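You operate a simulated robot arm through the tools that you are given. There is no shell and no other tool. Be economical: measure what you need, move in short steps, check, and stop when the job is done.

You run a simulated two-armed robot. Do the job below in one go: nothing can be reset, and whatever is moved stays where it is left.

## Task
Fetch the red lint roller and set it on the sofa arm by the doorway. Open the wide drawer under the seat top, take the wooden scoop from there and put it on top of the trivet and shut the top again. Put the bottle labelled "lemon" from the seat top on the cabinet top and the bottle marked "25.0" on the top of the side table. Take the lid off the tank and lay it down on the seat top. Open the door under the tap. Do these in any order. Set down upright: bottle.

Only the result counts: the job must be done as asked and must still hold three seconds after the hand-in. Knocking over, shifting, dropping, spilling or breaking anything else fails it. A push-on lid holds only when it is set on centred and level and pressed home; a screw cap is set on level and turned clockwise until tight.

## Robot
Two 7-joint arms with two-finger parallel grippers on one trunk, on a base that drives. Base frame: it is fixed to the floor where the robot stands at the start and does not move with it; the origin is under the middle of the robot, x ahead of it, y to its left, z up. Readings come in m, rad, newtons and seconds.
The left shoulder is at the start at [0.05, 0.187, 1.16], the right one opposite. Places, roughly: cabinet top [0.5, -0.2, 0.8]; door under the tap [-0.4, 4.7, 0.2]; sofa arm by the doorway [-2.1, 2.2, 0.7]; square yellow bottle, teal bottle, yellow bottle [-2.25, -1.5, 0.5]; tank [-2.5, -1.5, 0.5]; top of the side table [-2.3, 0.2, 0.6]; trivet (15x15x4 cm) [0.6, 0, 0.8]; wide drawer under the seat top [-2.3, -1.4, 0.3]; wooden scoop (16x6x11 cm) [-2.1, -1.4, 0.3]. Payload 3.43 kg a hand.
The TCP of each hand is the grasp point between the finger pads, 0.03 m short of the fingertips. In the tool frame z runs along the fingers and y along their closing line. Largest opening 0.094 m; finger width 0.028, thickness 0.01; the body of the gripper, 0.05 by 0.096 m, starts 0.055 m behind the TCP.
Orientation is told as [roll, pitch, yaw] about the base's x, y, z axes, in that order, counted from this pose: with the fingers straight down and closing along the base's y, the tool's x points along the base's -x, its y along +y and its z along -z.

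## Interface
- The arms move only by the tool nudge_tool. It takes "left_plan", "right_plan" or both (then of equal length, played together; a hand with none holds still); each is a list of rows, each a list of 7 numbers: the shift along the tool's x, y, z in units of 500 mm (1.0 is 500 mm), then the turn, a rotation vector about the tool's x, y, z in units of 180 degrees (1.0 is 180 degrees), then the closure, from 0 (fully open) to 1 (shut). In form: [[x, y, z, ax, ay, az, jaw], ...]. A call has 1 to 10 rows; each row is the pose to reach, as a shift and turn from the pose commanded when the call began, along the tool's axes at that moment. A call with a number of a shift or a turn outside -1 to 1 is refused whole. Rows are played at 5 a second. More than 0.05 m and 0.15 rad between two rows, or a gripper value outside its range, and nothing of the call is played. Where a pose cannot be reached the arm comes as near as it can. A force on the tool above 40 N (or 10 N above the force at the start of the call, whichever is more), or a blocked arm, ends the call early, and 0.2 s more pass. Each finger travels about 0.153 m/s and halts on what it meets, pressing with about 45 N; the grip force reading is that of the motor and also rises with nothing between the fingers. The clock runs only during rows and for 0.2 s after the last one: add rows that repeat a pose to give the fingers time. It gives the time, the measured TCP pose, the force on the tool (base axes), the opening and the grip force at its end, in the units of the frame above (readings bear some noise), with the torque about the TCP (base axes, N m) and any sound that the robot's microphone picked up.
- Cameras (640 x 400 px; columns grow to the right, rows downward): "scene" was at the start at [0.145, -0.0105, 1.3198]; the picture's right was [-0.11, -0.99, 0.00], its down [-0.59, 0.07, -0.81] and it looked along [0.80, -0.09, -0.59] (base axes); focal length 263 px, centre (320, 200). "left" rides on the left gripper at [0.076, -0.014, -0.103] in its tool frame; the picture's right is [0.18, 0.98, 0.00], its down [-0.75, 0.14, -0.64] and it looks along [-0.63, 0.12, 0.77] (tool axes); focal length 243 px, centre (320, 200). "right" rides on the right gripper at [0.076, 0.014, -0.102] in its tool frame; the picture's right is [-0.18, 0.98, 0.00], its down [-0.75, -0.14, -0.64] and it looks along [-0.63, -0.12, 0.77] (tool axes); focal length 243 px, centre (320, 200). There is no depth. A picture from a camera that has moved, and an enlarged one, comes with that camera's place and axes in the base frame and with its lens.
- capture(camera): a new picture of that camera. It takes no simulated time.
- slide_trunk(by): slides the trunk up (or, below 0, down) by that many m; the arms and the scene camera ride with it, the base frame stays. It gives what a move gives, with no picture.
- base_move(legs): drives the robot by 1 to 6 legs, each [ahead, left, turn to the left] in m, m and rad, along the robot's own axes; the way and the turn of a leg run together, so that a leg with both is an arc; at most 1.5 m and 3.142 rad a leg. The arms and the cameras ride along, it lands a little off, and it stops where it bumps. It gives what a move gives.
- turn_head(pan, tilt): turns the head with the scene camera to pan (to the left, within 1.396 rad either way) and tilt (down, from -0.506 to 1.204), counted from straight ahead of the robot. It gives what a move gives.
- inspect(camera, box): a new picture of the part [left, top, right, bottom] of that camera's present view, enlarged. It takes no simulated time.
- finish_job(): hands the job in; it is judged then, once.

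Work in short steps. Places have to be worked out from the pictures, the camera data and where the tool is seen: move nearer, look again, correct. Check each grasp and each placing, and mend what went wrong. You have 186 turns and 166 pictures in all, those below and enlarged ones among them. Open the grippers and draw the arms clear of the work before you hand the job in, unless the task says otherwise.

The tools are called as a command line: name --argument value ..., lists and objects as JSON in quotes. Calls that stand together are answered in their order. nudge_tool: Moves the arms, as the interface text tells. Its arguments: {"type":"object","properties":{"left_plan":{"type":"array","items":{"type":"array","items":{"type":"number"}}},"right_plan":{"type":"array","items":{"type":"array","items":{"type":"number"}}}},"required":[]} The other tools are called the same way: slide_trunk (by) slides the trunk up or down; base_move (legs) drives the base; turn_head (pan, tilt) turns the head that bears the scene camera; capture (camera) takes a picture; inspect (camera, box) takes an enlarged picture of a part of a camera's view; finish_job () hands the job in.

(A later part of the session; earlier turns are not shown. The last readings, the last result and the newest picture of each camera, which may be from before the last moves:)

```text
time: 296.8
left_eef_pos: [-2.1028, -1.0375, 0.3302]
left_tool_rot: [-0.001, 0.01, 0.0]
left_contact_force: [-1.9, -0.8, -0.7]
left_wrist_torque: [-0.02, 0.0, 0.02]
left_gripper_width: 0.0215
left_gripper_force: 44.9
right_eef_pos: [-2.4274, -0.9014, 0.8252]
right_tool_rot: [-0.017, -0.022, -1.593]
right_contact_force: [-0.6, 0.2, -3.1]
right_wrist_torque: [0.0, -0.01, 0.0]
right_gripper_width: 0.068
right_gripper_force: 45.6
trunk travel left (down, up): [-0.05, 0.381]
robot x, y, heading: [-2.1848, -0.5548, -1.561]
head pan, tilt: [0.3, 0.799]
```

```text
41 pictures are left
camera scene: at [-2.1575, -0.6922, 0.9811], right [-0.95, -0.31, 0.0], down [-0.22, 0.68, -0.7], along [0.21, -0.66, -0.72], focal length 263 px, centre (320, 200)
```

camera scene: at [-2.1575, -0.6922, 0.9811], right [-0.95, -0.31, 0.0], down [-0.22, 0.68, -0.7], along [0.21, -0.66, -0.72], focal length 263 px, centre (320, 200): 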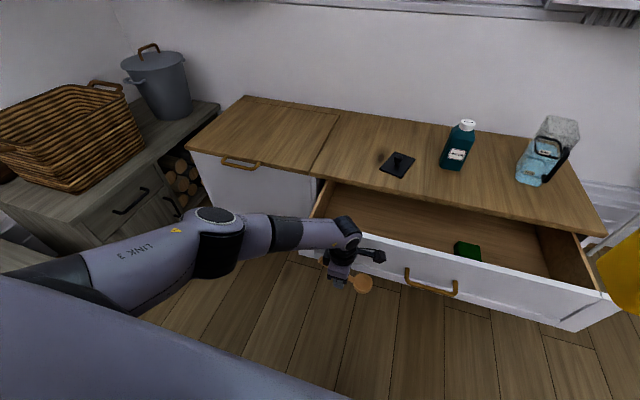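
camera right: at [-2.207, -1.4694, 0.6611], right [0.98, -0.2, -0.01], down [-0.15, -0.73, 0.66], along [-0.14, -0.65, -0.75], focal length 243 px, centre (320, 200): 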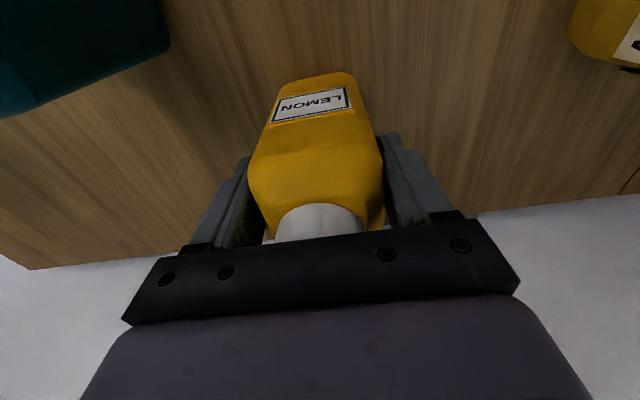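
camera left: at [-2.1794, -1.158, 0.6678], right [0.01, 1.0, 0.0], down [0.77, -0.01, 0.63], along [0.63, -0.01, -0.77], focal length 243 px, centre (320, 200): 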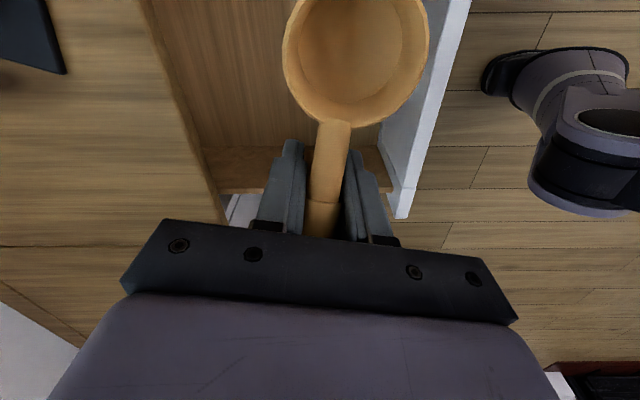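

It is at or near contact and everything is quiet. I'll continue pushing.

base_move --legs '[[0.1, 0, 0]]'

base_move --legs '[[0.06, 0, 0]]'

capture --camera "scene"

```text
time: 297.9
left_eef_pos: [-2.1015, -1.1365, 0.3298]
left_tool_rot: [0.0, 0.011, 0.001]
left_contact_force: [0.4, -0.3, -0.1]
left_wrist_torque: [0.02, 0.03, 0.05]
left_gripper_width: 0.0214
left_gripper_force: 44.7
right_eef_pos: [-2.4247, -0.999, 0.8256]
right_tool_rot: [-0.017, -0.023, -1.591]
right_contact_force: [0.0, -0.8, -4.3]
right_wrist_torque: [0.03, -0.01, -0.02]
right_gripper_width: 0.0681
right_gripper_force: 45.4
trunk travel left (down, up): [-0.05, 0.381]
robot x, y, heading: [-2.183, -0.6551, -1.561]
head pan, tilt: [0.3, 0.799]
```

```text
time: 298.9
left_eef_pos: [-2.1003, -1.1964, 0.3297]
left_tool_rot: [0.002, 0.011, 0.001]
left_contact_force: [-0.3, 0.1, -0.5]
left_wrist_torque: [-0.02, -0.02, -0.05]
left_gripper_width: 0.0213
left_gripper_force: 45.3
right_eef_pos: [-2.4245, -1.0591, 0.8252]
right_tool_rot: [-0.019, -0.023, -1.593]
right_contact_force: [0.3, 0.1, -4.8]
right_wrist_torque: [0.02, -0.01, 0.02]
right_gripper_width: 0.0682
right_gripper_force: 44.7
trunk travel left (down, up): [-0.05, 0.381]
robot x, y, heading: [-2.1837, -0.7155, -1.554]
head pan, tilt: [0.3, 0.799]
```

```text
40 pictures are left
camera scene: at [-2.1554, -0.8508, 0.9811], right [-0.95, -0.31, 0.0], down [-0.22, 0.68, -0.7], along [0.21, -0.66, -0.72], focal length 263 px, centre (320, 200)
```

scene: 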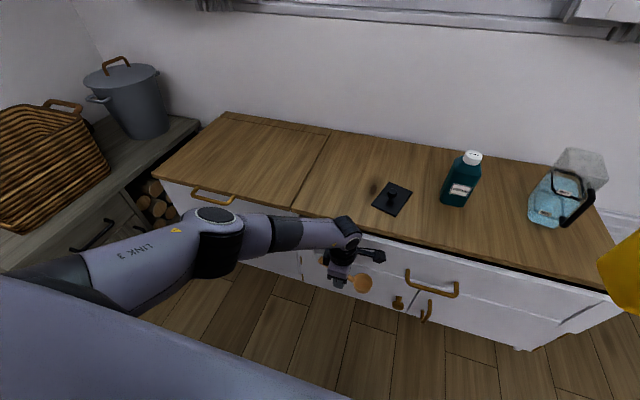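

It's nearly shut. I'll push the last bit in small steps.

base_move --legs '[[0.02, 0, 0]]'

base_move --legs '[[0.015, 0, 0]]'

inspect --camera "scene" --box '[280, 180, 640, 360]'

```text
time: 299.7
left_eef_pos: [-2.0997, -1.2174, 0.3292]
left_tool_rot: [0.0, 0.012, 0.002]
left_contact_force: [0.2, 0.2, -0.5]
left_wrist_torque: [-0.01, -0.02, -0.02]
left_gripper_width: 0.0211
left_gripper_force: 45.1
right_eef_pos: [-2.4245, -1.0792, 0.8254]
right_tool_rot: [-0.018, -0.022, -1.591]
right_contact_force: [-0.2, -0.5, -4.7]
right_wrist_torque: [-0.02, -0.01, 0.01]
right_gripper_width: 0.0682
right_gripper_force: 44.9
trunk travel left (down, up): [-0.05, 0.381]
robot x, y, heading: [-2.1814, -0.7327, -1.555]
head pan, tilt: [0.3, 0.799]
```

```text
time: 300.5
left_eef_pos: [-2.1012, -1.2216, 0.3276]
left_tool_rot: [0.009, 0.008, -0.003]
left_contact_force: [0.6, 0.0, 0.0]
left_wrist_torque: [-0.03, -0.01, 0.01]
left_gripper_width: 0.0211
left_gripper_force: 44.6
right_eef_pos: [-2.424, -1.0889, 0.8237]
right_tool_rot: [-0.02, -0.017, -1.589]
right_contact_force: [-1.1, 0.5, -5.0]
right_wrist_torque: [-0.01, -0.01, 0.0]
right_gripper_width: 0.0681
right_gripper_force: 45.3
trunk travel left (down, up): [-0.05, 0.381]
robot x, y, heading: [-2.1762, -0.747, -1.554]
head pan, tilt: [0.3, 0.799]
stopped in leg 1: the force on the tool passed its limit (the readings are from after the stop); the commanded pose is now the measured one
```

```text
1.78 times, centred on (460, 270) of scene
camera zoom: at [-2.1549, -0.8793, 0.9811], right [-0.95, -0.31, 0.0], down [-0.22, 0.68, -0.7], along [0.22, -0.66, -0.72], focal length 467 px, centre (71, 76)
```

zoom: 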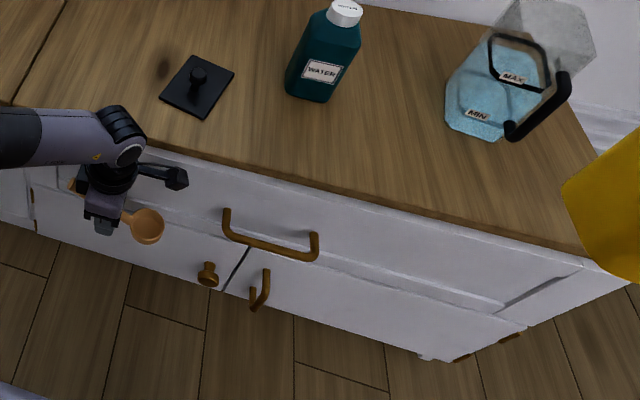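

The push stopped firmly at the closed position. I'll back off, raise the trunk and check the drawer.

base_move --legs '[[-0.3, 0, 0]]'

slide_trunk --by 0.3

turn_head --pan -0.1 --tilt 0.75

inspect --camera "scene" --box '[160, 80, 480, 280]'

```text
time: 302.5
left_eef_pos: [-2.1038, -0.9224, 0.3287]
left_tool_rot: [0.008, 0.009, -0.001]
left_contact_force: [-0.1, 0.1, -1.1]
left_wrist_torque: [0.03, -0.03, 0.02]
left_gripper_width: 0.0212
left_gripper_force: 45.4
right_eef_pos: [-2.4278, -0.7895, 0.8237]
right_tool_rot: [-0.02, -0.018, -1.588]
right_contact_force: [-0.1, -0.1, -4.3]
right_wrist_torque: [-0.02, -0.01, 0.02]
right_gripper_width: 0.068
right_gripper_force: 44.7
trunk travel left (down, up): [-0.05, 0.381]
robot x, y, heading: [-2.1879, -0.4419, -1.559]
head pan, tilt: [0.3, 0.799]
```

```text
time: 305.5
left_eef_pos: [-2.1041, -0.9218, 0.6286]
left_tool_rot: [0.009, 0.007, 0.0]
left_contact_force: [0.1, 0.2, -0.7]
left_wrist_torque: [-0.02, -0.02, 0.05]
left_gripper_width: 0.0211
left_gripper_force: 45.2
right_eef_pos: [-2.4284, -0.7895, 1.1246]
right_tool_rot: [-0.019, -0.019, -1.589]
right_contact_force: [0.1, 0.7, -4.7]
right_wrist_torque: [0.01, 0.01, -0.02]
right_gripper_width: 0.068
right_gripper_force: 44.4
trunk travel left (down, up): [-0.35, 0.081]
robot x, y, heading: [-2.1838, -0.4448, -1.55]
head pan, tilt: [0.3, 0.799]
```

```text
time: 306.4
left_eef_pos: [-2.1047, -0.9231, 0.6276]
left_tool_rot: [0.009, 0.009, 0.0]
left_contact_force: [-0.6, -0.1, -0.9]
left_wrist_torque: [0.0, -0.04, 0.0]
left_gripper_width: 0.0212
left_gripper_force: 45.1
right_eef_pos: [-2.4281, -0.79, 1.1243]
right_tool_rot: [-0.017, -0.019, -1.588]
right_contact_force: [-1.0, 0.1, -4.5]
right_wrist_torque: [0.01, 0.02, 0.0]
right_gripper_width: 0.0678
right_gripper_force: 45.3
trunk travel left (down, up): [-0.35, 0.081]
robot x, y, heading: [-2.1854, -0.4422, -1.56]
head pan, tilt: [-0.099, 0.75]
```

```text
2.00 times, centred on (320, 180) of scene
camera zoom: at [-2.191, -0.5863, 1.2851], right [-1.0, 0.08, 0.0], down [0.06, 0.68, -0.73], along [-0.06, -0.73, -0.68], focal length 525 px, centre (320, 240)
```

zoom: 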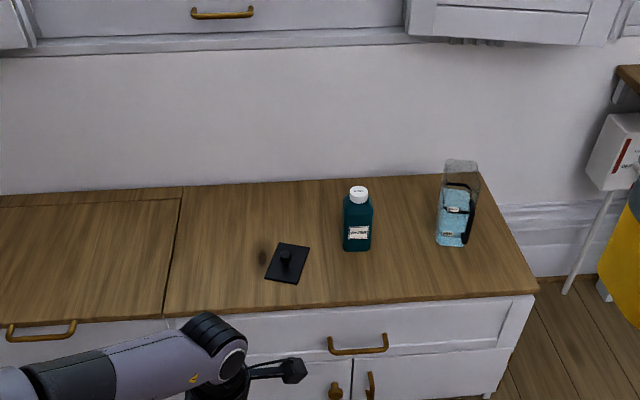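

The drawer is shut and the lid, water bottle and tank are undisturbed. I'll lift and fold the left hand, then turn and drive back to the cabinet.

nudge_tool --left_plan '[[-0.016, 0.024, -0.08, 0, 0, 0, 0.97], [-0.032, 0.048, -0.16, 0, 0, 0, 0.97], [-0.048, 0.072, -0.24, 0, 0, 0, 0.97], [-0.064, 0.096, -0.32, 0, 0, 0, 0.97], [-0.08, 0.12, -0.4, 0, 0, 0, 0.97], [-0.096, 0.144, -0.48, 0, 0, 0, 0.97], [-0.112, 0.168, -0.56, 0, 0, 0, 0.97], [-0.128, 0.192, -0.64, 0, 0, 0, 0.97], [-0.144, 0.216, -0.72, 0, 0, 0, 0.97], [-0.16, 0.24, -0.8, 0, 0, 0, 0.97]]'

base_move --legs '[[0, 0, 1.56], [0.63, 0.27, 0], [0.95, 0.3, 0], [0.4, -0.1, 0]]'

turn_head --pan 0.0 --tilt 0.7

capture --camera "scene"

```text
time: 308.6
left_eef_pos: [-2.02, -0.8053, 1.0278]
left_tool_rot: [0.01, 0.009, 0.0]
left_contact_force: [-0.9, 0.2, 0.0]
left_wrist_torque: [-0.03, -0.01, -0.02]
left_gripper_width: 0.0215
left_gripper_force: 44.7
right_eef_pos: [-2.4287, -0.789, 1.1246]
right_tool_rot: [-0.019, -0.019, -1.589]
right_contact_force: [-0.3, 0.0, -3.9]
right_wrist_torque: [-0.02, 0.05, -0.02]
right_gripper_width: 0.0678
right_gripper_force: 45.1
trunk travel left (down, up): [-0.35, 0.081]
robot x, y, heading: [-2.1859, -0.4439, -1.561]
head pan, tilt: [-0.099, 0.75]
```

```text
time: 318.4
left_eef_pos: [-0.82, 0.0999, 1.0293]
left_tool_rot: [0.005, 0.01, 1.553]
left_contact_force: [1.3, 0.6, 0.3]
left_wrist_torque: [0.0, -0.01, 0.02]
left_gripper_width: 0.0211
left_gripper_force: 45.3
right_eef_pos: [-0.8522, -0.3112, 1.1251]
right_tool_rot: [-0.025, -0.024, -0.039]
right_contact_force: [0.0, 0.1, -4.1]
right_wrist_torque: [0.0, 0.03, 0.03]
right_gripper_width: 0.068
right_gripper_force: 45.4
trunk travel left (down, up): [-0.35, 0.081]
robot x, y, heading: [-1.185, -0.0596, -0.012]
head pan, tilt: [-0.099, 0.75]
stopped in leg 3: the robot was blocked; the commanded pose is now the measured one
```

```text
time: 319.1
left_eef_pos: [-0.8209, 0.1001, 1.0289]
left_tool_rot: [0.004, 0.007, 1.552]
left_contact_force: [0.7, -0.1, -0.1]
left_wrist_torque: [0.0, 0.0, -0.02]
left_gripper_width: 0.0214
left_gripper_force: 45.0
right_eef_pos: [-0.8513, -0.31, 1.125]
right_tool_rot: [-0.023, -0.025, -0.038]
right_contact_force: [-0.3, 0.8, -3.6]
right_wrist_torque: [0.01, 0.04, 0.0]
right_gripper_width: 0.0682
right_gripper_force: 44.8
trunk travel left (down, up): [-0.35, 0.081]
robot x, y, heading: [-1.1826, -0.0538, -0.001]
head pan, tilt: [0.0, 0.7]
```

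```text
37 pictures are left
camera scene: at [-1.0458, -0.0585, 1.2905], right [-0.01, -1.0, 0.0], down [-0.64, 0.0, -0.77], along [0.77, -0.01, -0.64], focal length 263 px, centre (320, 200)
```

scene: 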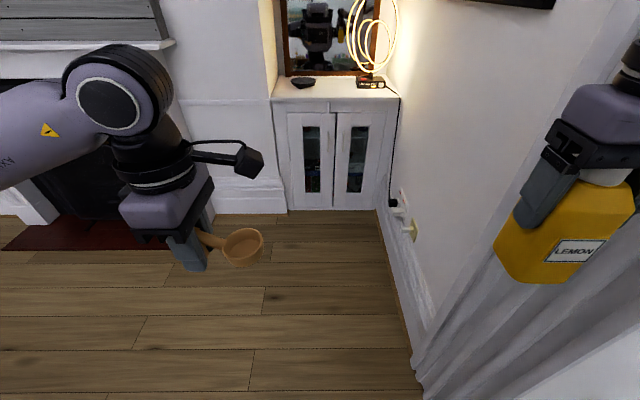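

The right elbow met the curtain. I'll back off, strafe left and go forward further from the wall.

base_move --legs '[[-0.05, 0.08, 0], [0, 0.22, 0], [0.95, 0, 0]]'

capture --camera "scene"

```text
time: 326.1
left_eef_pos: [0.0871, 0.3998, 1.0281]
left_tool_rot: [0.011, 0.009, 1.56]
left_contact_force: [-0.4, -0.9, -0.5]
left_wrist_torque: [0.02, 0.01, 0.01]
left_gripper_width: 0.0214
left_gripper_force: 44.9
right_eef_pos: [0.0619, -0.011, 1.121]
right_tool_rot: [-0.022, -0.015, -0.031]
right_contact_force: [-0.1, 0.1, -4.3]
right_wrist_torque: [0.01, 0.0, 0.01]
right_gripper_width: 0.0681
right_gripper_force: 44.8
trunk travel left (down, up): [-0.35, 0.081]
robot x, y, heading: [-0.2756, 0.2388, 0.003]
head pan, tilt: [0.0, 0.7]
```

```text
36 pictures are left
camera scene: at [-0.1332, 0.2393, 1.2893], right [0.0, -1.0, 0.0], down [-0.64, 0.0, -0.76], along [0.76, 0.0, -0.64], focal length 263 px, centre (320, 200)
```

scene: 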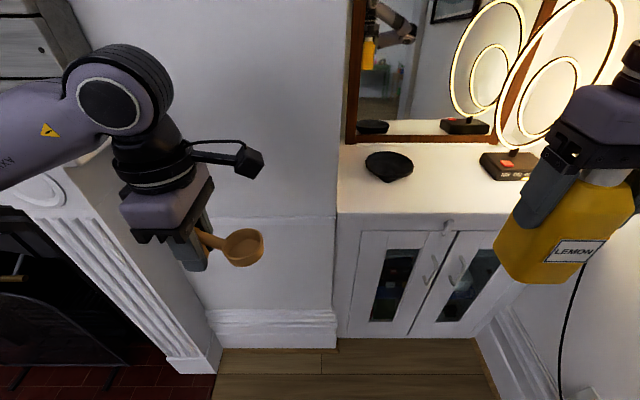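

I can see the cabinet top with the trivet. I'll move to just in front of it.

base_move --legs '[[0.1, -0.19, 0], [0.14, 0, 0]]'

capture --camera "scene"

```text
time: 328.7
left_eef_pos: [0.3188, 0.211, 1.0259]
left_tool_rot: [0.019, 0.003, 1.556]
left_contact_force: [0.4, -0.2, 0.1]
left_wrist_torque: [-0.01, 0.03, -0.01]
left_gripper_width: 0.0213
left_gripper_force: 44.7
right_eef_pos: [0.2971, -0.1982, 1.1206]
right_tool_rot: [-0.024, -0.013, -0.029]
right_contact_force: [0.3, 0.1, -4.3]
right_wrist_torque: [0.0, 0.05, -0.03]
right_gripper_width: 0.0682
right_gripper_force: 44.7
trunk travel left (down, up): [-0.35, 0.081]
robot x, y, heading: [-0.0412, 0.0523, 0.002]
head pan, tilt: [0.0, 0.7]
stopped in leg 2: the force on the tool passed its limit (the readings are from after the stop); the commanded pose is now the measured one
```

```text
35 pictures are left
camera scene: at [0.1011, 0.0514, 1.2894], right [0.0, -1.0, 0.0], down [-0.64, 0.0, -0.76], along [0.76, 0.0, -0.64], focal length 263 px, centre (320, 200)
```

scene: 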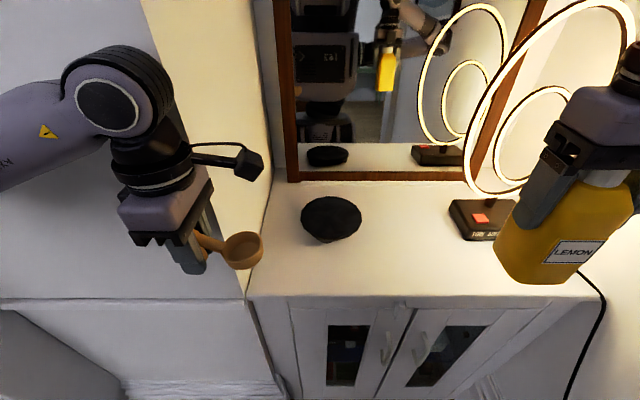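

The left gripper lightly touched the chimney face at x ≈ 0.37. I'll pull the left hand back and in, and extend the right hand over the free part of the cabinet top at about [0.46, -0.165].

nudge_tool --left_plan '[[0.01, 0.04, 0, 0, 0, 0, 0.97], [0.03, 0.08, 0, 0, 0, 0, 0.97], [0.05, 0.12, 0, 0, 0, 0, 0.97], [0.06, 0.12, 0, 0, 0, 0, 0.97], [0.06, 0.12, 0, 0, 0, 0, 0.97], [0.06, 0.12, 0, 0, 0, 0, 0.97]]' --right_plan '[[-0.07, 0.016, 0, 0, 0, 0, 0.6], [-0.14, 0.032, 0, 0, 0, 0, 0.6], [-0.21, 0.048, 0, 0, 0, 0, 0.6], [-0.28, 0.064, 0, 0, 0, 0, 0.6], [-0.325, 0.076, 0.03, 0, 0, 0, 0.6], [-0.325, 0.076, 0.06, 0, 0, 0, 0.6]]'

capture --camera "scene"

```text
time: 330.1
left_eef_pos: [0.2585, 0.1819, 1.029]
left_tool_rot: [0.02, 0.003, 1.557]
left_contact_force: [-0.9, 0.0, -1.1]
left_wrist_torque: [0.02, 0.03, -0.03]
left_gripper_width: 0.0215
left_gripper_force: 45.6
right_eef_pos: [0.4593, -0.1676, 1.0922]
right_tool_rot: [-0.025, -0.014, -0.031]
right_contact_force: [0.5, 0.1, -4.5]
right_wrist_torque: [0.05, 0.02, 0.01]
right_gripper_width: 0.0679
right_gripper_force: 45.1
trunk travel left (down, up): [-0.35, 0.081]
robot x, y, heading: [-0.0425, 0.054, -0.002]
head pan, tilt: [0.0, 0.7]
```

```text
34 pictures are left
camera scene: at [0.1012, 0.0513, 1.2894], right [0.0, -1.0, 0.0], down [-0.64, 0.0, -0.76], along [0.76, 0.0, -0.64], focal length 263 px, centre (320, 200)
```

scene: 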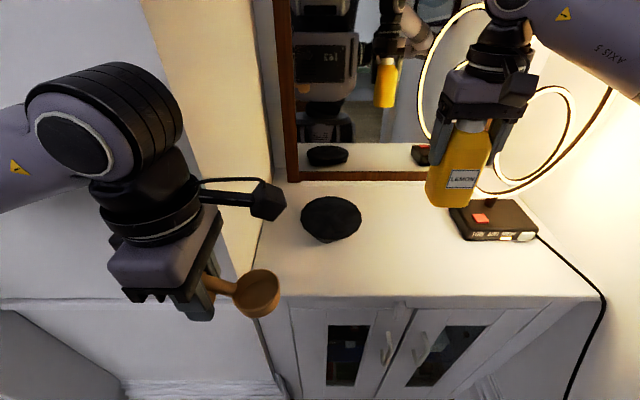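

The lamp box edge is at y ≈ -0.24, so I'll shift LEMON 2.5 cm toward the middle and lower to TCP ≈ 0.975.

nudge_tool --right_plan '[[0, 0.05, 0.04, 0, 0, 0, 0.6], [0, 0.05, 0.11, 0, 0, 0, 0.6], [0, 0.05, 0.18, 0, 0, 0, 0.6], [0, 0.05, 0.234, 0, 0, 0, 0.6], [0, 0.05, 0.234, 0, 0, 0, 0.6]]'

inspect --camera "scene" --box '[300, 110, 540, 290]'

```text
time: 331.3
left_eef_pos: [0.2588, 0.1835, 1.0274]
left_tool_rot: [0.018, 0.005, 1.558]
left_contact_force: [-0.7, -0.4, -0.5]
left_wrist_torque: [0.0, 0.01, 0.02]
left_gripper_width: 0.0215
left_gripper_force: 45.3
right_eef_pos: [0.4619, -0.1426, 0.9742]
right_tool_rot: [-0.023, -0.014, -0.03]
right_contact_force: [0.3, 0.4, -4.5]
right_wrist_torque: [0.03, 0.02, 0.01]
right_gripper_width: 0.0677
right_gripper_force: 44.2
trunk travel left (down, up): [-0.35, 0.081]
robot x, y, heading: [-0.0437, 0.0554, 0.005]
head pan, tilt: [0.0, 0.7]
```

```text
2.22 times, centred on (420, 200) of scene
camera zoom: at [0.1012, 0.0516, 1.2894], right [0.0, -1.0, 0.0], down [-0.64, 0.0, -0.76], along [0.76, 0.0, -0.64], focal length 584 px, centre (98, 200)
```

zoom: 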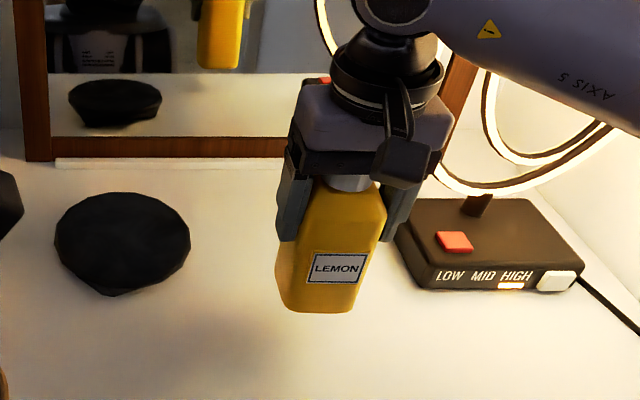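

Clear on all sides. I'll lower in small trunk steps until contact.

slide_trunk --by -0.015

slide_trunk --by -0.012

slide_trunk --by -0.01

```text
time: 331.9
left_eef_pos: [0.2582, 0.1827, 1.0143]
left_tool_rot: [0.02, 0.003, 1.557]
left_contact_force: [-0.3, 0.8, -0.6]
left_wrist_torque: [0.01, 0.0, 0.0]
left_gripper_width: 0.0214
left_gripper_force: 44.4
right_eef_pos: [0.4619, -0.1456, 0.9603]
right_tool_rot: [-0.022, -0.014, -0.03]
right_contact_force: [-0.2, 0.1, -4.2]
right_wrist_torque: [0.0, 0.01, -0.01]
right_gripper_width: 0.0679
right_gripper_force: 45.3
trunk travel left (down, up): [-0.335, 0.096]
robot x, y, heading: [-0.0372, 0.0555, -0.002]
head pan, tilt: [0.0, 0.7]
```

```text
time: 332.6
left_eef_pos: [0.2576, 0.1822, 1.0006]
left_tool_rot: [0.02, 0.005, 1.556]
left_contact_force: [-0.5, -0.9, -0.3]
left_wrist_torque: [-0.01, -0.05, 0.03]
left_gripper_width: 0.0212
left_gripper_force: 44.6
right_eef_pos: [0.4622, -0.1447, 0.9479]
right_tool_rot: [-0.022, -0.014, -0.031]
right_contact_force: [0.6, 0.2, -4.2]
right_wrist_torque: [-0.03, 0.04, -0.02]
right_gripper_width: 0.0682
right_gripper_force: 45.1
trunk travel left (down, up): [-0.323, 0.108]
robot x, y, heading: [-0.0462, 0.0578, 0.002]
head pan, tilt: [0.0, 0.7]
```

```text
time: 333.1
left_eef_pos: [0.2583, 0.183, 0.9913]
left_tool_rot: [0.02, 0.004, 1.558]
left_contact_force: [0.2, -0.8, 0.5]
left_wrist_torque: [-0.01, -0.01, -0.02]
left_gripper_width: 0.0216
left_gripper_force: 45.1
right_eef_pos: [0.4624, -0.1442, 0.9375]
right_tool_rot: [-0.024, -0.014, -0.03]
right_contact_force: [-0.5, -0.1, -3.5]
right_wrist_torque: [-0.03, 0.01, 0.01]
right_gripper_width: 0.0683
right_gripper_force: 44.9
trunk travel left (down, up): [-0.313, 0.118]
robot x, y, heading: [-0.039, 0.0504, 0.0]
head pan, tilt: [0.0, 0.7]
```

No contact yet, so I'll continue.

slide_trunk --by -0.01

slide_trunk --by -0.01

slide_trunk --by -0.008

```text
time: 333.7
left_eef_pos: [0.258, 0.1829, 0.9816]
left_tool_rot: [0.02, 0.002, 1.557]
left_contact_force: [0.5, 0.3, -0.2]
left_wrist_torque: [-0.03, 0.0, -0.02]
left_gripper_width: 0.0213
left_gripper_force: 44.9
right_eef_pos: [0.4616, -0.144, 0.9281]
right_tool_rot: [-0.023, -0.014, -0.03]
right_contact_force: [0.9, 0.2, -3.3]
right_wrist_torque: [-0.04, 0.04, -0.03]
right_gripper_width: 0.068
right_gripper_force: 45.2
trunk travel left (down, up): [-0.303, 0.128]
robot x, y, heading: [-0.0449, 0.0485, 0.001]
head pan, tilt: [0.0, 0.7]
```

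```text
time: 334.3
left_eef_pos: [0.2557, 0.1818, 0.9729]
left_tool_rot: [0.015, 0.004, 1.557]
left_contact_force: [-0.3, -0.2, -0.6]
left_wrist_torque: [-0.01, 0.0, 0.0]
left_gripper_width: 0.0212
left_gripper_force: 44.5
right_eef_pos: [0.4607, -0.1446, 0.9242]
right_tool_rot: [-0.02, -0.025, -0.035]
right_contact_force: [-3.0, -7.6, 34.5]
right_wrist_torque: [0.29, -0.07, -0.02]
right_gripper_width: 0.0678
right_gripper_force: 45.4
trunk travel left (down, up): [-0.293, 0.138]
robot x, y, heading: [-0.0427, 0.0502, -0.001]
head pan, tilt: [0.0, 0.7]
```

```text
time: 334.8
left_eef_pos: [0.2583, 0.1826, 0.9636]
left_tool_rot: [0.017, 0.004, 1.556]
left_contact_force: [-0.1, -0.4, -0.2]
left_wrist_torque: [0.01, 0.02, 0.0]
left_gripper_width: 0.0212
left_gripper_force: 45.5
right_eef_pos: [0.463, -0.1442, 0.9182]
right_tool_rot: [-0.015, -0.028, -0.031]
right_contact_force: [-2.4, 0.6, 11.3]
right_wrist_torque: [0.4, 0.5, 0.14]
right_gripper_width: 0.068
right_gripper_force: 45.2
trunk travel left (down, up): [-0.286, 0.146]
robot x, y, heading: [-0.0435, 0.0528, 0.002]
head pan, tilt: [0.0, 0.7]
stopped: the force on the tool passed its limit (the readings are from after the stop); the commanded pose is now the measured one
```

LEMON is on the cabinet top (top ≈ 0.818). I'll ease, open, rise and check.

nudge_tool --right_plan '[[0, 0, -0.004, 0, 0, 0, 0.55], [0, 0, -0.004, 0, 0, 0, 0.3], [0, 0, -0.004, 0, 0, 0, 0.05], [0, 0, -0.004, 0, 0, 0, 0.02]]'

slide_trunk --by 0.16

capture --camera "scene"

```text
time: 335.8
left_eef_pos: [0.2571, 0.1821, 0.9633]
left_tool_rot: [0.017, 0.002, 1.557]
left_contact_force: [1.0, -0.6, 0.0]
left_wrist_torque: [0.04, 0.0, -0.02]
left_gripper_width: 0.0211
left_gripper_force: 44.9
right_eef_pos: [0.4636, -0.1455, 0.9176]
right_tool_rot: [-0.018, -0.025, -0.034]
right_contact_force: [-0.5, -1.4, 3.5]
right_wrist_torque: [0.11, -0.05, 0.03]
right_gripper_width: 0.0921
right_gripper_force: 0.1
trunk travel left (down, up): [-0.286, 0.146]
robot x, y, heading: [-0.0451, 0.0501, 0.003]
head pan, tilt: [0.0, 0.7]
```

```text
time: 337.5
left_eef_pos: [0.2574, 0.1833, 1.1096]
left_tool_rot: [0.019, 0.004, 1.556]
left_contact_force: [-0.1, -1.2, 0.0]
left_wrist_torque: [-0.03, 0.0, -0.03]
left_gripper_width: 0.0214
left_gripper_force: 45.0
right_eef_pos: [0.4634, -0.1433, 1.0636]
right_tool_rot: [-0.02, -0.026, -0.034]
right_contact_force: [0.2, 0.2, -0.1]
right_wrist_torque: [0.0, 0.0, 0.01]
right_gripper_width: 0.0923
right_gripper_force: 0.2
right hand out of reach, approached as far as the arm can: row 1
trunk travel left (down, up): [-0.432, 0.0]
robot x, y, heading: [-0.0415, 0.0527, -0.003]
head pan, tilt: [0.0, 0.7]
```

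```text
32 pictures are left
camera scene: at [0.1011, 0.0516, 1.3707], right [0.0, -1.0, 0.0], down [-0.64, 0.0, -0.76], along [0.76, 0.0, -0.64], focal length 263 px, centre (320, 200)
```

scene: 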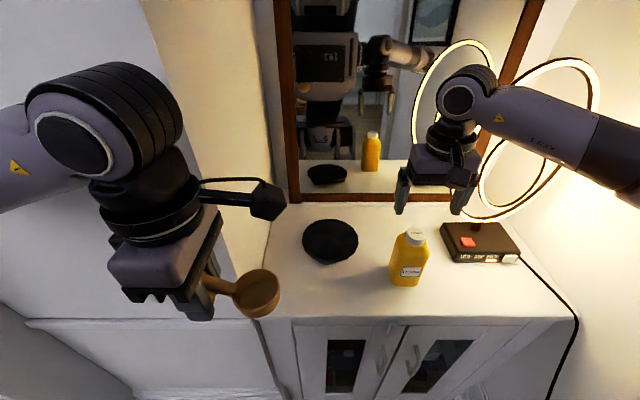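

LEMON stands upright on the cabinet top. I'll retract the right hand and shift the base right a bit so the left arm can reach the trivet clear of the chimney corner.

nudge_tool --right_plan '[[0, 0, -0.06, 0, 0, 0, 0.02], [0.08, 0, -0.08, 0, 0, 0, 0], [0.16, 0, -0.08, 0, 0, 0, 0], [0.24, 0, -0.08, 0, 0, 0, 0], [0.32, 0, -0.08, 0, 0, 0, 0], [0.38, -0.02, -0.08, 0, 0, 0, 0]]'

base_move --legs '[[0, -0.07, 0]]'

capture --camera "left"

```text
time: 338.9
left_eef_pos: [0.2576, 0.1825, 1.1094]
left_tool_rot: [0.017, 0.004, 1.558]
left_contact_force: [-0.5, 0.6, -0.3]
left_wrist_torque: [0.05, 0.03, -0.03]
left_gripper_width: 0.0216
left_gripper_force: 44.9
right_eef_pos: [0.2726, -0.1462, 1.0999]
right_tool_rot: [-0.019, -0.026, -0.034]
right_contact_force: [-0.3, -0.1, -0.5]
right_wrist_torque: [0.02, 0.03, 0.02]
right_gripper_width: 0.094
right_gripper_force: 0.0
trunk travel left (down, up): [-0.432, 0.0]
robot x, y, heading: [-0.0437, 0.0566, 0.003]
head pan, tilt: [0.0, 0.7]
```

```text
time: 340.1
left_eef_pos: [0.2493, 0.1331, 1.1102]
left_tool_rot: [0.012, 0.02, 1.561]
left_contact_force: [-0.9, 0.1, -1.1]
left_wrist_torque: [0.0, 0.0, 0.04]
left_gripper_width: 0.0213
left_gripper_force: 45.2
right_eef_pos: [0.2643, -0.1897, 1.1038]
right_tool_rot: [-0.031, -0.016, -0.005]
right_contact_force: [-0.1, -0.6, -1.0]
right_wrist_torque: [0.01, 0.0, -0.01]
right_gripper_width: 0.0941
right_gripper_force: 0.0
trunk travel left (down, up): [-0.432, 0.0]
robot x, y, heading: [-0.0448, -0.0156, 0.007]
head pan, tilt: [0.0, 0.7]
stopped in leg 1: the robot was blocked; the commanded pose is now the measured one
```

```text
31 pictures are left
camera left: at [0.2632, 0.0582, 1.2143], right [-0.98, -0.18, 0.01], down [-0.13, 0.77, 0.63], along [-0.12, 0.62, -0.78], focal length 243 px, centre (320, 200)
```

left: 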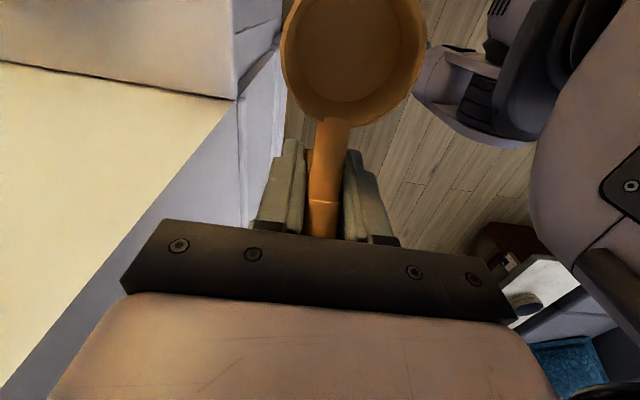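

The right arm brushed the wall, so I'll step back left 2 cm. Then the left hand goes inward first and forward over the trivet at about [0.548, 0.035].

base_move --legs '[[0, 0.025, 0]]'

nudge_tool --left_plan '[[0.08, 0, 0.03, 0, 0, 0, 0.97], [0.16, 0, 0.06, 0, 0, 0, 0.97], [0.22, -0.06, 0.08, 0, 0, 0, 0.97], [0.23, -0.15, 0.1, 0, 0, 0, 0.97], [0.23, -0.24, 0.1, 0, 0, 0, 0.97], [0.23, -0.33, 0.1, 0, 0, 0, 0.97], [0.23, -0.42, 0.1, 0, 0, 0, 0.97], [0.23, -0.5, 0.1, 0, 0, 0, 0.97], [0.23, -0.58, 0.1, 0, 0, 0, 0.97], [0.23, -0.6, 0.1, 0, 0, 0, 0.97]]'

capture --camera "scene"

```text
time: 340.9
left_eef_pos: [0.2552, 0.1422, 1.1082]
left_tool_rot: [0.018, 0.004, 1.56]
left_contact_force: [-0.6, 1.2, -0.5]
left_wrist_torque: [0.02, 0.02, -0.01]
left_gripper_width: 0.0215
left_gripper_force: 44.9
right_eef_pos: [0.2702, -0.1824, 1.0946]
right_tool_rot: [-0.014, -0.008, -0.009]
right_contact_force: [-0.2, -0.3, 0.1]
right_wrist_torque: [-0.02, -0.02, 0.03]
right_gripper_width: 0.0942
right_gripper_force: 0.1
trunk travel left (down, up): [-0.432, 0.0]
robot x, y, heading: [-0.0439, 0.0107, 0.001]
head pan, tilt: [0.0, 0.7]
```

```text
time: 343.1
left_eef_pos: [0.542, 0.0244, 1.0551]
left_tool_rot: [0.018, 0.003, 1.558]
left_contact_force: [0.6, -0.8, -1.4]
left_wrist_torque: [0.04, 0.07, 0.01]
left_gripper_width: 0.0214
left_gripper_force: 45.1
left hand out of reach, approached as far as the arm can: row 9, 10
right_eef_pos: [0.2734, -0.1841, 1.0957]
right_tool_rot: [-0.014, -0.008, -0.012]
right_contact_force: [0.5, -1.3, -0.6]
right_wrist_torque: [0.02, 0.07, 0.02]
right_gripper_width: 0.0938
right_gripper_force: 0.1
trunk travel left (down, up): [-0.432, 0.0]
robot x, y, heading: [-0.0396, 0.0112, 0.001]
head pan, tilt: [0.0, 0.7]
```

```text
30 pictures are left
camera scene: at [0.1034, 0.0084, 1.3711], right [0.0, -1.0, 0.0], down [-0.65, 0.0, -0.76], along [0.76, 0.0, -0.65], focal length 263 px, centre (320, 200)
```

scene: 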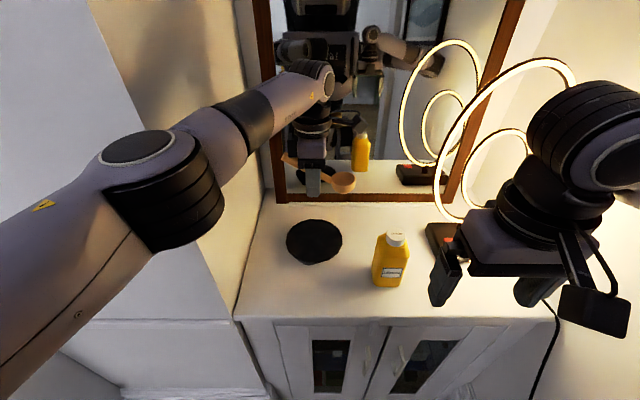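

The scoop is over the trivet centre ([0.54, 0.026]). I'll lower with the trunk.

slide_trunk --by -0.12

inspect --camera "scene" --box '[200, 110, 440, 290]'

capture --camera "left"

```text
time: 344.6
left_eef_pos: [0.5387, 0.0279, 0.9343]
left_tool_rot: [0.017, 0.004, 1.56]
left_contact_force: [-0.2, 0.5, -0.7]
left_wrist_torque: [-0.01, 0.02, -0.01]
left_gripper_width: 0.0212
left_gripper_force: 45.1
right_eef_pos: [0.2683, -0.1821, 0.9752]
right_tool_rot: [-0.013, -0.009, -0.01]
right_contact_force: [-0.6, 0.1, 0.0]
right_wrist_torque: [-0.01, 0.03, 0.02]
right_gripper_width: 0.094
right_gripper_force: 0.1
trunk travel left (down, up): [-0.312, 0.12]
robot x, y, heading: [-0.0442, 0.0111, 0.005]
head pan, tilt: [0.0, 0.7]
```

```text
2.22 times, centred on (320, 200) of scene
camera zoom: at [0.0993, 0.0099, 1.2508], right [0.0, -1.0, 0.0], down [-0.64, 0.0, -0.77], along [0.77, 0.0, -0.64], focal length 584 px, centre (320, 200)
```

zoom: 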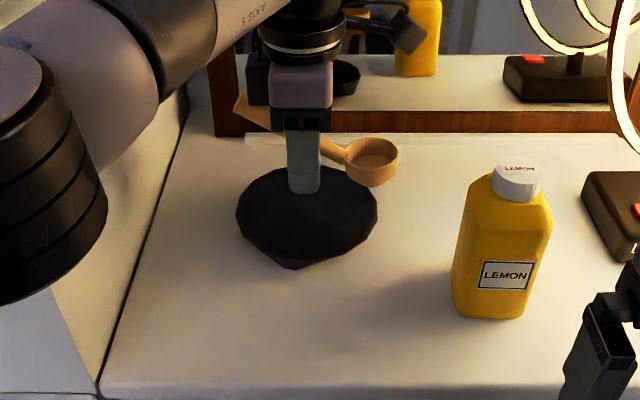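

```text
28 pictures are left
camera left: at [0.5533, -0.049, 1.0363], right [-0.98, -0.17, 0.02], down [-0.12, 0.76, 0.64], along [-0.13, 0.63, -0.77], focal length 243 px, centre (320, 200)
```

left: 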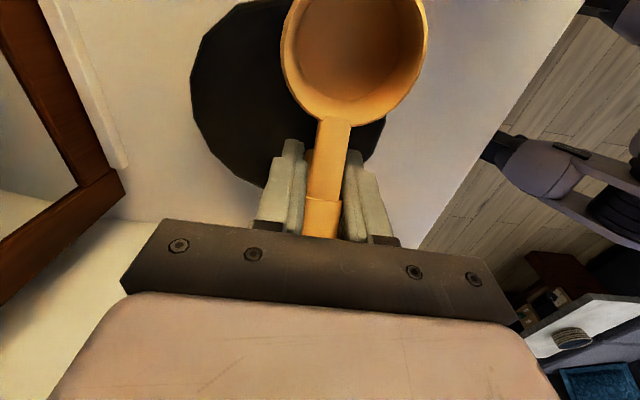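

Good alignment: the bowl will rest within the trivet. I'll lower in small steps to contact.

slide_trunk --by -0.025

slide_trunk --by -0.012

slide_trunk --by -0.01

inspect --camera "scene" --box '[240, 120, 440, 290]'

```text
time: 345.3
left_eef_pos: [0.539, 0.0263, 0.9091]
left_tool_rot: [0.017, 0.003, 1.56]
left_contact_force: [-0.7, 0.1, 0.4]
left_wrist_torque: [0.03, 0.0, 0.01]
left_gripper_width: 0.0214
left_gripper_force: 45.0
right_eef_pos: [0.2693, -0.1825, 0.9517]
right_tool_rot: [-0.013, -0.008, -0.01]
right_contact_force: [0.2, -0.5, -0.3]
right_wrist_torque: [0.03, 0.02, 0.02]
right_gripper_width: 0.0938
right_gripper_force: 0.0
trunk travel left (down, up): [-0.287, 0.145]
robot x, y, heading: [-0.041, 0.0088, 0.002]
head pan, tilt: [0.0, 0.7]
```

```text
time: 345.9
left_eef_pos: [0.5385, 0.0276, 0.8962]
left_tool_rot: [0.018, 0.002, 1.559]
left_contact_force: [0.5, -0.9, -0.3]
left_wrist_torque: [-0.03, -0.01, -0.01]
left_gripper_width: 0.0214
left_gripper_force: 44.5
right_eef_pos: [0.2693, -0.1807, 0.9391]
right_tool_rot: [-0.015, -0.009, -0.01]
right_contact_force: [0.1, -0.8, -0.3]
right_wrist_torque: [0.0, 0.02, -0.01]
right_gripper_width: 0.0943
right_gripper_force: 0.1
trunk travel left (down, up): [-0.275, 0.157]
robot x, y, heading: [-0.045, 0.0095, 0.005]
head pan, tilt: [0.0, 0.7]
```

```text
time: 346.5
left_eef_pos: [0.5387, 0.0276, 0.886]
left_tool_rot: [0.018, 0.003, 1.56]
left_contact_force: [-0.4, 0.6, -0.8]
left_wrist_torque: [0.05, 0.0, 0.03]
left_gripper_width: 0.0213
left_gripper_force: 44.5
right_eef_pos: [0.2684, -0.1814, 0.929]
right_tool_rot: [-0.014, -0.008, -0.011]
right_contact_force: [0.0, 0.8, 0.4]
right_wrist_torque: [0.03, -0.01, -0.02]
right_gripper_width: 0.0941
right_gripper_force: 0.0
trunk travel left (down, up): [-0.265, 0.167]
robot x, y, heading: [-0.0441, 0.0096, 0.002]
head pan, tilt: [0.0, 0.7]
```

```text
2.35 times, centred on (340, 205) of scene
camera zoom: at [0.0992, 0.0099, 1.2038], right [0.0, -1.0, 0.0], down [-0.64, 0.0, -0.77], along [0.77, 0.0, -0.64], focal length 618 px, centre (273, 188)
```

zoom: 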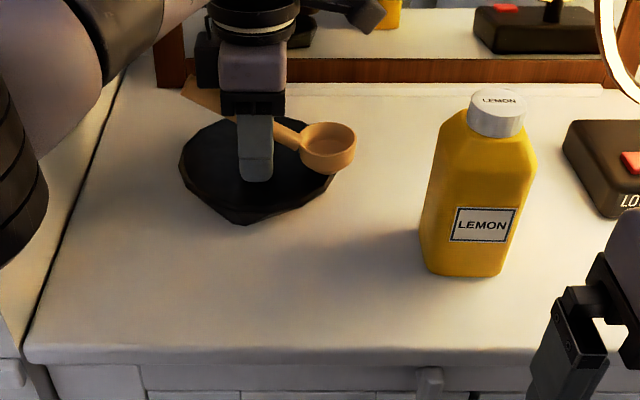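

The bowl's centre is right at the trivet's edge, so I'll shift the scoop 4 cm toward +y before setting it down.

nudge_tool --left_plan '[[-0.01, 0, -0.02, 0, 0, 0, 0.97], [-0.05, 0, -0.02, 0, 0, 0, 0.97], [-0.085, 0, -0.02, 0, 0, 0, 0.97], [-0.085, 0, -0.02, 0, 0, 0, 0.97]]'

inspect --camera "scene" --box '[240, 120, 440, 290]'

```text
time: 347.7
left_eef_pos: [0.5188, 0.026, 0.8942]
left_tool_rot: [0.02, -0.005, 1.481]
left_contact_force: [0.6, 0.2, -1.3]
left_wrist_torque: [-0.04, -0.01, 0.01]
left_gripper_width: 0.0214
left_gripper_force: 45.4
right_eef_pos: [0.2638, -0.1854, 0.9304]
right_tool_rot: [-0.008, -0.012, -0.007]
right_contact_force: [-0.2, -0.2, 0.0]
right_wrist_torque: [0.0, -0.05, -0.01]
right_gripper_width: 0.0939
right_gripper_force: 0.0
trunk travel left (down, up): [-0.265, 0.167]
robot x, y, heading: [-0.0443, 0.0094, 0.002]
head pan, tilt: [0.0, 0.7]
stopped in row 4 (left hand): the arm was blocked; the commanded pose is now the measured one
```

```text
2.35 times, centred on (340, 205) of scene
camera zoom: at [0.0945, 0.0044, 1.2052], right [0.0, -1.0, 0.0], down [-0.64, 0.0, -0.77], along [0.77, 0.0, -0.64], focal length 618 px, centre (273, 188)
```

zoom: 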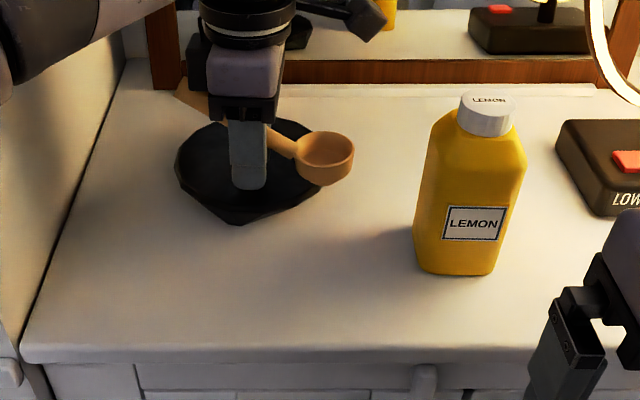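

The left elbow is blocked by the chimney in that direction. Instead I'll turn the hand so the bowl points away from me (+x); then the hand only needs to be in front of the trivet centre.

slide_trunk --by 0.09

nudge_tool --left_plan '[[0, 0.02, 0, 0, 0, -0.047, 0.97], [0, 0.04, 0, 0, 0, -0.094, 0.97], [0, 0.06, 0, 0, 0, -0.141, 0.97], [0, 0.08, 0, 0, 0, -0.188, 0.97], [0, 0.08, 0, 0, 0, -0.235, 0.97], [0, 0.08, 0, 0, 0, -0.282, 0.97], [0, 0.08, 0, 0, 0, -0.329, 0.97], [0, 0.08, 0, 0, 0, -0.376, 0.97], [0, 0.08, 0, 0, 0, -0.423, 0.97], [0, 0.08, 0, 0, 0, -0.47, 0.97]]'

capture --camera "scene"

```text
time: 348.9
left_eef_pos: [0.5206, 0.0263, 0.9831]
left_tool_rot: [0.022, -0.007, 1.482]
left_contact_force: [0.9, 0.9, -1.6]
left_wrist_torque: [0.05, -0.01, 0.01]
left_gripper_width: 0.0216
left_gripper_force: 45.2
right_eef_pos: [0.2664, -0.1863, 1.0183]
right_tool_rot: [-0.007, -0.011, -0.007]
right_contact_force: [-1.1, 0.1, 0.6]
right_wrist_torque: [0.01, -0.03, 0.01]
right_gripper_width: 0.0939
right_gripper_force: 0.2
trunk travel left (down, up): [-0.355, 0.077]
robot x, y, heading: [-0.0413, 0.0064, 0.005]
head pan, tilt: [0.0, 0.7]
```

```text
time: 351.3
left_eef_pos: [0.4536, -0.0105, 0.9793]
left_tool_rot: [-0.005, -0.035, 2.866]
left_contact_force: [-0.3, 0.1, 0.3]
left_wrist_torque: [0.0, 0.06, 0.02]
left_gripper_width: 0.0215
left_gripper_force: 45.1
right_eef_pos: [0.2633, -0.184, 1.0205]
right_tool_rot: [-0.006, -0.011, -0.004]
right_contact_force: [-0.5, -0.5, 0.0]
right_wrist_torque: [0.01, 0.03, -0.03]
right_gripper_width: 0.094
right_gripper_force: 0.1
trunk travel left (down, up): [-0.355, 0.077]
robot x, y, heading: [-0.0437, 0.0123, -0.003]
head pan, tilt: [0.0, 0.7]
stopped in row 10 (left hand): the arm was blocked; the commanded pose is now the measured one
```

```text
25 pictures are left
camera scene: at [0.0938, 0.0037, 1.2953], right [0.0, -1.0, 0.0], down [-0.64, 0.0, -0.77], along [0.77, 0.0, -0.64], focal length 263 px, centre (320, 200)
```

scene: 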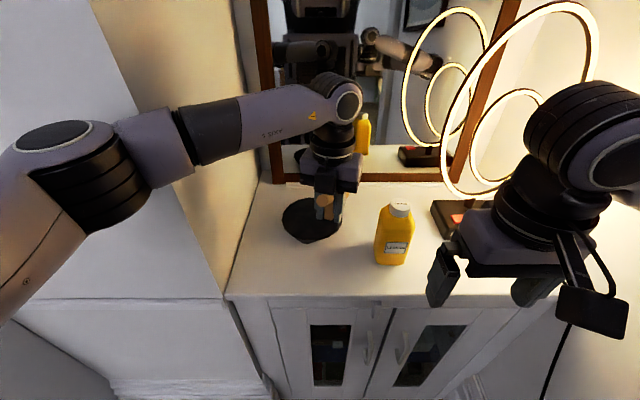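

The turn worked to 2.87 rad, with the elbow near the chimney again. I'll back the base 5 cm for elbow room, then move the hand forward and left so the bowl comes over the trivet centre.

base_move --legs '[[-0.05, 0, 0]]'

nudge_tool --left_plan '[[0.03, -0.033, 0, 0, 0, 0, 0.97], [0.06, -0.066, 0, 0, 0, 0, 0.97], [0.09, -0.1, 0, 0, 0, 0, 0.97], [0.117, -0.132, 0, 0, 0, 0, 0.97], [0.117, -0.132, 0, 0, 0, 0, 0.97]]'

inspect --camera "scene" --box '[220, 110, 460, 290]'

```text
time: 352.2
left_eef_pos: [0.4091, -0.0043, 0.9767]
left_tool_rot: [0.002, -0.037, 2.876]
left_contact_force: [-0.2, 0.6, -0.5]
left_wrist_torque: [0.0, -0.01, 0.03]
left_gripper_width: 0.0215
left_gripper_force: 45.2
right_eef_pos: [0.2175, -0.1802, 1.0191]
right_tool_rot: [-0.013, -0.009, -0.001]
right_contact_force: [-0.1, 0.3, 0.7]
right_wrist_torque: [0.02, -0.01, 0.0]
right_gripper_width: 0.0944
right_gripper_force: 0.0
trunk travel left (down, up): [-0.355, 0.077]
robot x, y, heading: [-0.0923, 0.0034, 0.005]
head pan, tilt: [0.0, 0.7]
```

```text
time: 353.4
left_eef_pos: [0.4833, 0.0445, 0.9732]
left_tool_rot: [-0.002, -0.037, 2.877]
left_contact_force: [0.9, -1.0, -1.3]
left_wrist_torque: [0.01, 0.02, -0.02]
left_gripper_width: 0.0214
left_gripper_force: 44.6
right_eef_pos: [0.2187, -0.1808, 1.0191]
right_tool_rot: [-0.011, -0.008, -0.002]
right_contact_force: [1.1, -0.4, -0.2]
right_wrist_torque: [-0.03, -0.01, 0.03]
right_gripper_width: 0.0939
right_gripper_force: 0.0
trunk travel left (down, up): [-0.355, 0.077]
robot x, y, heading: [-0.0938, 0.0106, 0.005]
head pan, tilt: [0.0, 0.7]
```

```text
2.22 times, centred on (340, 200) of scene
camera zoom: at [0.049, 0.0087, 1.2938], right [0.0, -1.0, 0.0], down [-0.64, 0.0, -0.76], along [0.76, 0.0, -0.64], focal length 584 px, centre (276, 200)
```

zoom: 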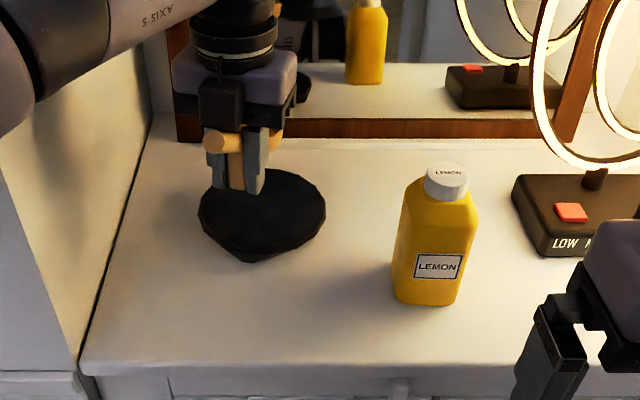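

No blocking now, and the bowl should be over [0.55, 0.026], the trivet's centre. I'll lower.

slide_trunk --by -0.06

slide_trunk --by -0.015

slide_trunk --by -0.01

inspect --camera "scene" --box '[240, 110, 420, 260]'

```text
time: 354.4
left_eef_pos: [0.4836, 0.0453, 0.9129]
left_tool_rot: [0.0, -0.038, 2.875]
left_contact_force: [-0.4, -0.2, -0.2]
left_wrist_torque: [0.0, -0.01, 0.02]
left_gripper_width: 0.0212
left_gripper_force: 45.1
right_eef_pos: [0.2172, -0.1816, 0.9591]
right_tool_rot: [-0.013, -0.01, -0.001]
right_contact_force: [0.0, 0.1, 0.3]
right_wrist_torque: [0.02, 0.0, 0.03]
right_gripper_width: 0.0938
right_gripper_force: 0.0
trunk travel left (down, up): [-0.295, 0.137]
robot x, y, heading: [-0.0938, 0.0127, 0.005]
head pan, tilt: [0.0, 0.7]
```

```text
time: 355.1
left_eef_pos: [0.4841, 0.0442, 0.8989]
left_tool_rot: [0.002, -0.036, 2.876]
left_contact_force: [0.7, -0.1, 0.1]
left_wrist_torque: [0.01, 0.01, -0.03]
left_gripper_width: 0.0215
left_gripper_force: 45.0
right_eef_pos: [0.219, -0.1806, 0.944]
right_tool_rot: [-0.011, -0.008, -0.001]
right_contact_force: [0.1, -0.3, 0.2]
right_wrist_torque: [0.0, 0.01, 0.01]
right_gripper_width: 0.094
right_gripper_force: 0.0
trunk travel left (down, up): [-0.28, 0.152]
robot x, y, heading: [-0.092, 0.0124, 0.005]
head pan, tilt: [0.0, 0.7]
```

```text
time: 355.7
left_eef_pos: [0.4822, 0.0448, 0.8889]
left_tool_rot: [0.0, -0.037, 2.875]
left_contact_force: [1.1, -1.0, -1.0]
left_wrist_torque: [-0.02, 0.02, -0.02]
left_gripper_width: 0.0213
left_gripper_force: 45.5
right_eef_pos: [0.2179, -0.1809, 0.9339]
right_tool_rot: [-0.012, -0.007, -0.002]
right_contact_force: [-1.1, 0.4, -0.7]
right_wrist_torque: [-0.01, 0.0, 0.03]
right_gripper_width: 0.0939
right_gripper_force: 0.0
trunk travel left (down, up): [-0.27, 0.162]
robot x, y, heading: [-0.096, 0.0084, 0.003]
head pan, tilt: [0.0, 0.7]
```

```text
2.67 times, centred on (330, 185) of scene
camera zoom: at [0.0489, 0.0087, 1.2088], right [0.0, -1.0, 0.0], down [-0.64, 0.0, -0.77], along [0.77, 0.0, -0.64], focal length 700 px, centre (293, 240)
```

zoom: 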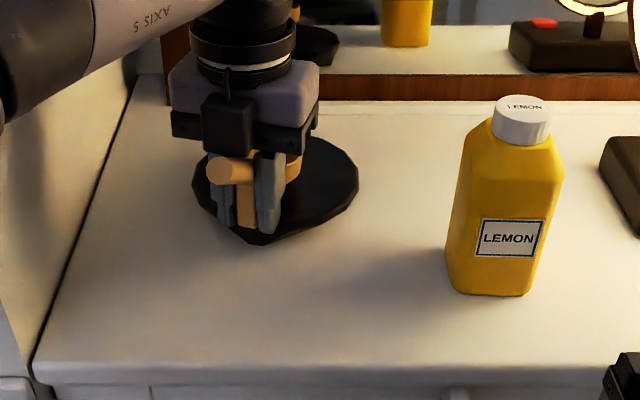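

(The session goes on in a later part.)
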